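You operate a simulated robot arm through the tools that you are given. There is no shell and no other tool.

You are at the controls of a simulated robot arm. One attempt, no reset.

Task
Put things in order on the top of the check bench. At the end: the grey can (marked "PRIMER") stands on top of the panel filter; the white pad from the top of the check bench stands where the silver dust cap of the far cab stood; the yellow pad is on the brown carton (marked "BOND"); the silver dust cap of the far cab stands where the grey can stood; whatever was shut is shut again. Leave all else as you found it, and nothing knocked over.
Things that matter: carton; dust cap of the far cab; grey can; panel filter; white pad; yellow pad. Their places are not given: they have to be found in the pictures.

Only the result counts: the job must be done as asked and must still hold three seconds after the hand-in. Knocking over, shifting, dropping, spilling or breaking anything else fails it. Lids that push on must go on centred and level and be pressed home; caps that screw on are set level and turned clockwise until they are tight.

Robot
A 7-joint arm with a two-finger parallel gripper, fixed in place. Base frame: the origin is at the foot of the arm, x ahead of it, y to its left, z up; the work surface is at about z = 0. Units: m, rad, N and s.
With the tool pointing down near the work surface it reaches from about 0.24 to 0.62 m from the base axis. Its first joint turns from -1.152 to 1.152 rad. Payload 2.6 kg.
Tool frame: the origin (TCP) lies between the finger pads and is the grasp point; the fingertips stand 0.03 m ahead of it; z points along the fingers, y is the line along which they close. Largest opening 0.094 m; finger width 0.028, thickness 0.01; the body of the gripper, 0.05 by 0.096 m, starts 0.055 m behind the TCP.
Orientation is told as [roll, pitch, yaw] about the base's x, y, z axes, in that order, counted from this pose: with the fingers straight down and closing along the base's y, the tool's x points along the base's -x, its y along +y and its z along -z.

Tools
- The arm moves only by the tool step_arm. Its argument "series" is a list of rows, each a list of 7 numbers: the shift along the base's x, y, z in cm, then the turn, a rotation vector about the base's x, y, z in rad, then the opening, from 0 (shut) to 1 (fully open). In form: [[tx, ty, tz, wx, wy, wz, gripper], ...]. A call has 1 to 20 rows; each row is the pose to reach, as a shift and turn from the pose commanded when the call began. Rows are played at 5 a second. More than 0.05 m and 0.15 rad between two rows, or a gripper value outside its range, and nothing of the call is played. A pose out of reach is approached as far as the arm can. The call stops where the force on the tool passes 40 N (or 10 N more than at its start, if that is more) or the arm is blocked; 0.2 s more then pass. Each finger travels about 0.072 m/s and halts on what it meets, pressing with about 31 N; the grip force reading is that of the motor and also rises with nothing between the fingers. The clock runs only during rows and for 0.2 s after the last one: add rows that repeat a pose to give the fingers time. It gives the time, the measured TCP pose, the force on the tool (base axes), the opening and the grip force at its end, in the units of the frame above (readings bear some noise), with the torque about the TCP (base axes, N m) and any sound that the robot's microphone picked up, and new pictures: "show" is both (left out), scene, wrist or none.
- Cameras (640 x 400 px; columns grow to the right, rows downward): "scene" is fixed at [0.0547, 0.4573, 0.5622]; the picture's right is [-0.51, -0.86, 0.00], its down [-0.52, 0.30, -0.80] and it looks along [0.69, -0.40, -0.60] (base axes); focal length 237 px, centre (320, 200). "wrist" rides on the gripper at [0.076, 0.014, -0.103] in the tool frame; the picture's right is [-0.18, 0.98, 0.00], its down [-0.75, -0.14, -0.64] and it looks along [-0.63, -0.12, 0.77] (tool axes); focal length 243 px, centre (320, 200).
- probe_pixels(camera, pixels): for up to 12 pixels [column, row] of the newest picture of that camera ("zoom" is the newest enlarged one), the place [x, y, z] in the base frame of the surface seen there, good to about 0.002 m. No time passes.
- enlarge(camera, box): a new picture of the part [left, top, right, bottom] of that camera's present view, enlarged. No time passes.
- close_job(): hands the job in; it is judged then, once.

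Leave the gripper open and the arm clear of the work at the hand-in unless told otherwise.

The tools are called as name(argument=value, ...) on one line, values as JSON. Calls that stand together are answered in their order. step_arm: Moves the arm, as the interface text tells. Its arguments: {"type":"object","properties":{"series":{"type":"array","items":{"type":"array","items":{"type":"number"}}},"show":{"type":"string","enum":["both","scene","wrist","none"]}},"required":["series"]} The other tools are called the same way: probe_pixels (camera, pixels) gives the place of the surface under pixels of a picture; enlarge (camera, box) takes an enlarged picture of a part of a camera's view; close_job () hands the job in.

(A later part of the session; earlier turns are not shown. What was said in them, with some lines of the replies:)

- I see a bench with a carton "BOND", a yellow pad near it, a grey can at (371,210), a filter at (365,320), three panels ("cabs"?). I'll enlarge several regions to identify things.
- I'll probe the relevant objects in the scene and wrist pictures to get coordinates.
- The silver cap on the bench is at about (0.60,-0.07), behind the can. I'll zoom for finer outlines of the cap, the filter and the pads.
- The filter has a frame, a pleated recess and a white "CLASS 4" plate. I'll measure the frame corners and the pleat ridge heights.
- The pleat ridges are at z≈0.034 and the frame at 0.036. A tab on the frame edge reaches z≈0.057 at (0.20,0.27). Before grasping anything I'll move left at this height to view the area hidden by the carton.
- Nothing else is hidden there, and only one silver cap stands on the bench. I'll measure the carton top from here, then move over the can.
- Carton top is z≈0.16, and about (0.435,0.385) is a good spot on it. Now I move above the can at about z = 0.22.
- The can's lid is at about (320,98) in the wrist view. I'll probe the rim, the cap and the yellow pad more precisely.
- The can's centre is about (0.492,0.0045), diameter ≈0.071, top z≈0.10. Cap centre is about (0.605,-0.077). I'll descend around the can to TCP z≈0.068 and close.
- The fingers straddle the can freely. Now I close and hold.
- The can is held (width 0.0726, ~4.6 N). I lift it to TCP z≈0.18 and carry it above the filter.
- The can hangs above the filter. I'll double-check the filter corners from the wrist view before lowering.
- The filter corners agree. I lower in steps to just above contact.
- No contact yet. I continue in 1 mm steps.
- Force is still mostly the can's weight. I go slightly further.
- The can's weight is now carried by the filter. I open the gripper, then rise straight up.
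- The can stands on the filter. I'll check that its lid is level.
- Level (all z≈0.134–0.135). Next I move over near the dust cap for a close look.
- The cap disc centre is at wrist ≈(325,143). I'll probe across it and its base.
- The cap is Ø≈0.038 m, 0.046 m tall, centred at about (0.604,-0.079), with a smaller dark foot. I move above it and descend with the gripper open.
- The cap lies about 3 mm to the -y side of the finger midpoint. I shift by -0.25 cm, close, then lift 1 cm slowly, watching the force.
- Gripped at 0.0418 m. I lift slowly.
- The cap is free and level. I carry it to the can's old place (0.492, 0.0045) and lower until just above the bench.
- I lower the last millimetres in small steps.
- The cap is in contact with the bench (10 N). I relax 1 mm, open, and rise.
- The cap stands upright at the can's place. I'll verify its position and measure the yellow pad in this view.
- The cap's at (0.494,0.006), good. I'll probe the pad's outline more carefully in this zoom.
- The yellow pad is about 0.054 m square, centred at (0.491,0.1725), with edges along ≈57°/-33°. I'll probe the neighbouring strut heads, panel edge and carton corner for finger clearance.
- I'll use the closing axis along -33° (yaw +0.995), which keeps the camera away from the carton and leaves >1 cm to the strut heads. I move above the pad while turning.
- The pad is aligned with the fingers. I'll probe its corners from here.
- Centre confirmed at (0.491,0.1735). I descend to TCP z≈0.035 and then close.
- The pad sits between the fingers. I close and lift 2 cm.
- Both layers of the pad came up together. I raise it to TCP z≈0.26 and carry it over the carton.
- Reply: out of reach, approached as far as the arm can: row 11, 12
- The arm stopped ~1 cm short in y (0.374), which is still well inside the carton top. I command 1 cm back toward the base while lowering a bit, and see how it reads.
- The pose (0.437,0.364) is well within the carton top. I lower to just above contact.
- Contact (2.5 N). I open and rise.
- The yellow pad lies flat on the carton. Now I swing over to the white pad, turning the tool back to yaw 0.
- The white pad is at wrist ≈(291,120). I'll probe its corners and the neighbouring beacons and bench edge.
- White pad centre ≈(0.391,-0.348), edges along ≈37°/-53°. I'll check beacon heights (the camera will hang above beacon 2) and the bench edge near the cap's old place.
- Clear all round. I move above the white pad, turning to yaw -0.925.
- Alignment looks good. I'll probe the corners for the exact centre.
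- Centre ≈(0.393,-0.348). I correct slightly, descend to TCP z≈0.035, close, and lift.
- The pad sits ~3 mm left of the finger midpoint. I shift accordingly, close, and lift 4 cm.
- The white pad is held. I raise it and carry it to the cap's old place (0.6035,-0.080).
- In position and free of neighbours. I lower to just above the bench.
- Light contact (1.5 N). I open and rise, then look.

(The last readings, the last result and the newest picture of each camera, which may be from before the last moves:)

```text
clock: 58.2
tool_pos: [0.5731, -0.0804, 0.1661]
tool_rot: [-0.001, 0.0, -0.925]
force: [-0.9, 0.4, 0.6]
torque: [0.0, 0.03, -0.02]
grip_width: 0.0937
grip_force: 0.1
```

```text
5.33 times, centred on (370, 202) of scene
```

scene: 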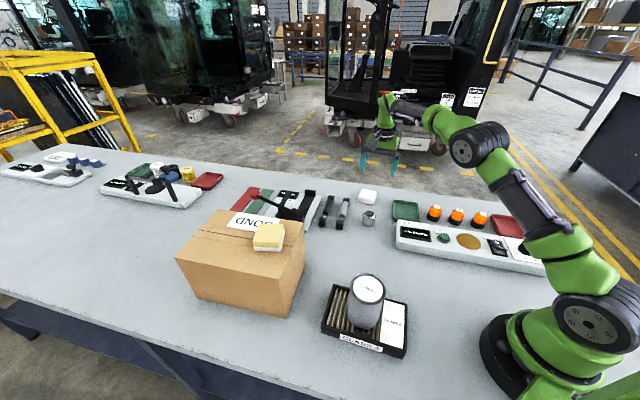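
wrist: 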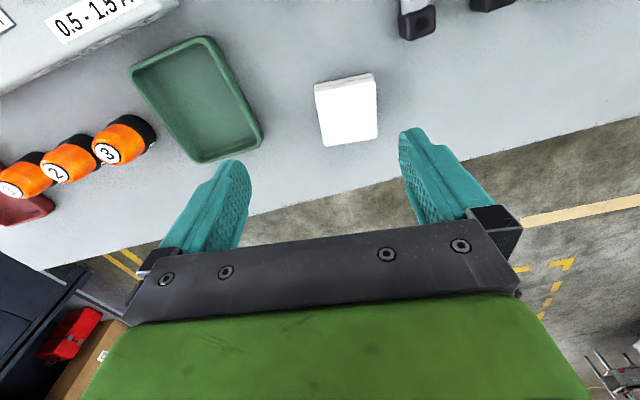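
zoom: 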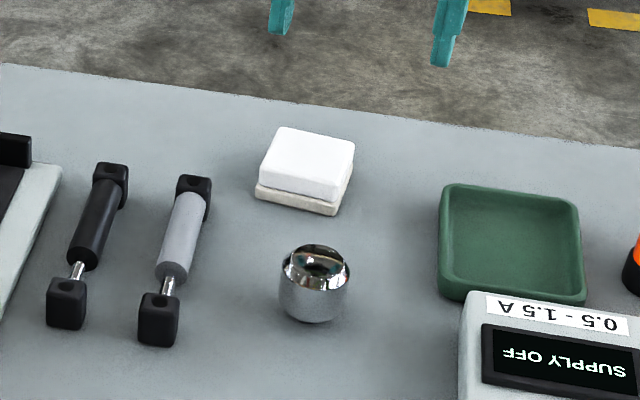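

All four objects are placed. I'll move the arm up and back to near its starting pose, then check everything.

step_arm(series=[[-2, 1.5, 3, 0, 0, 0.13, 1], [-4, 3, 6, 0, 0, 0.26, 1], [-6, 4.5, 9, 0, 0, 0.39, 1], [-8, 6, 12, 0, 0, 0.52, 1], [-10, 8, 15, 0, 0, 0.65, 1], [-12, 10, 17, 0, 0, 0.78, 1], [-14, 12, 18.5, 0, 0, 0.9, 1], [-14.4, 13.2, 18.5, 0, 0, 0.925, 1], [-14.4, 13.2, 18.5, 0, 0, 0.925, 1]])

probe_pixels(camera="scene", pixels=[[368, 196], [369, 213], [268, 233], [368, 287]])

enlarge(camera="scene", box=[170, 170, 420, 370])

enlarge(camera="scene", box=[380, 170, 560, 290])

```text
clock: 60.2
tool_pos: [0.4298, 0.0506, 0.3493]
tool_rot: [-0.001, -0.001, 0.002]
force: [0.1, 0.2, 0.8]
torque: [0.0, 0.01, -0.02]
grip_width: 0.094
grip_force: 0.0
```

scene: 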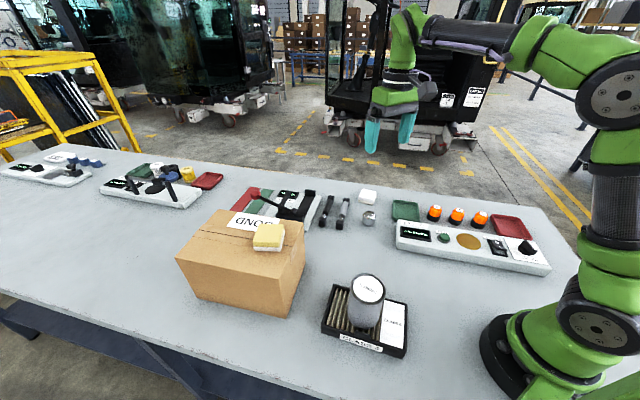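
wrist: 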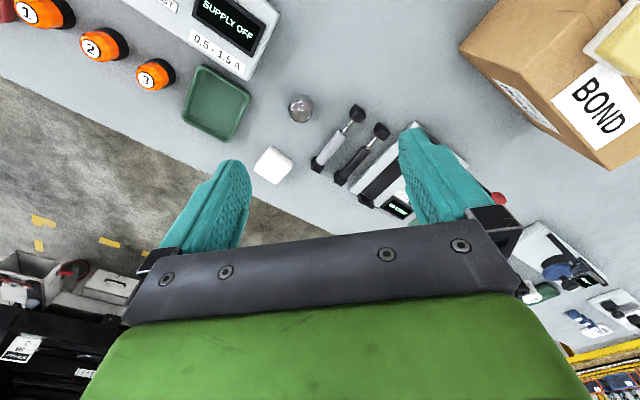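

```text
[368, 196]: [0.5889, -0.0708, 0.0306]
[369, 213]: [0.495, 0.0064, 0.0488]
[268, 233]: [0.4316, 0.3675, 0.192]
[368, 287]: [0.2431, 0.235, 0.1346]
```

```text
2.00 times, centred on (295, 270) of scene
```

zoom: 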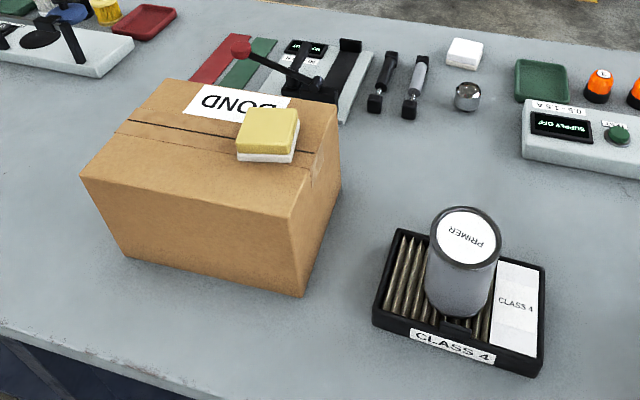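

```text
3.33 times, centred on (470, 230) of scene
```

zoom: 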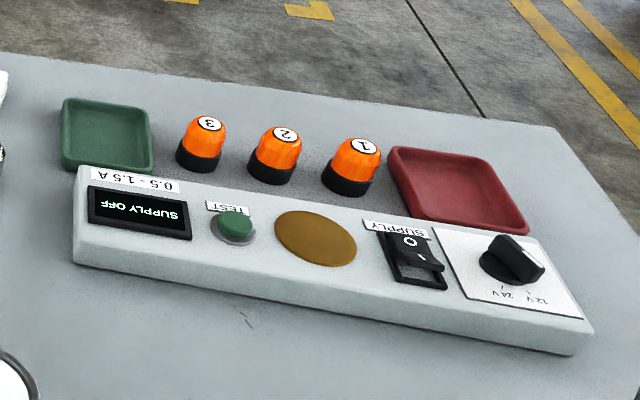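

Everything is upright and nothing else appears changed. One last check of the white pad's centre and the filter corners.

probe_pixels(camera="wrist", pixels=[[273, 165], [268, 148], [292, 160], [279, 182], [256, 169], [300, 108]])

enlarge(camera="scene", box=[310, 270, 420, 370])

probe_pixels(camera="zoom", pixels=[[199, 62], [485, 139], [477, 335], [153, 225]])

```text
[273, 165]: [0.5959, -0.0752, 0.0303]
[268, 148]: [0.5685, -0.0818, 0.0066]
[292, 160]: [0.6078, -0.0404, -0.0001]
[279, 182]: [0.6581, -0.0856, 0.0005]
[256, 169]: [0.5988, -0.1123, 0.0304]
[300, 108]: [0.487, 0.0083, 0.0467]
```

```text
4.00 times, centred on (365, 320) of scene
```

zoom: 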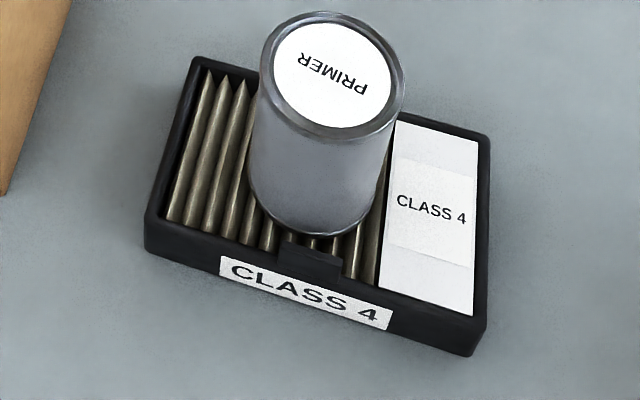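

```text
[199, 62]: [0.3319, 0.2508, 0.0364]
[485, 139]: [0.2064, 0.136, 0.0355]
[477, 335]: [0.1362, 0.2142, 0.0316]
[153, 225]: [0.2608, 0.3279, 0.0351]
```

The filter has not moved, the can stands level on it, the cap is at the can's old place, the white pad is at the cap's old place, and the yellow pad is on the carton. The gripper is open and the arm is clear, so I hand the job in.

close_job()

```text
The job is handed in.
```

I've handed the job in with all four items placed. The tool only confirmed the hand-in, so I don't have the verdict.

| Item | Where it is now | Last check |
|---|---|---|
| Grey can ("PRIMER") | On the panel filter, centred at about (0.243, 0.235) | Lid level; filter corners read the same as at the start |
| Silver dust cap | On the grey can's old spot, at about (0.494, 0.006) | Within about 3 mm of where the can stood; upright |
| White pad | On the cap's old spot, released at about (0.604, -0.080) | Flat on the bench, well clear of the edge |
| Yellow pad | On top of the carton ("BOND"), at about (0.436, 0.364) | Flat; it covers a corner of the "BOND" label |

- **Which cap:** nothing on the bench marks the silver cap as belonging to the far cab. I took it because it was the only silver cap I could see, including after looking behind the carton.
- **Lids and caps:** I didn't open or unscrew anything, so nothing needed shutting again.
- **Everything else:** the other items looked unchanged in the final pictures. The gripper is open and the arm is back near its starting pose.
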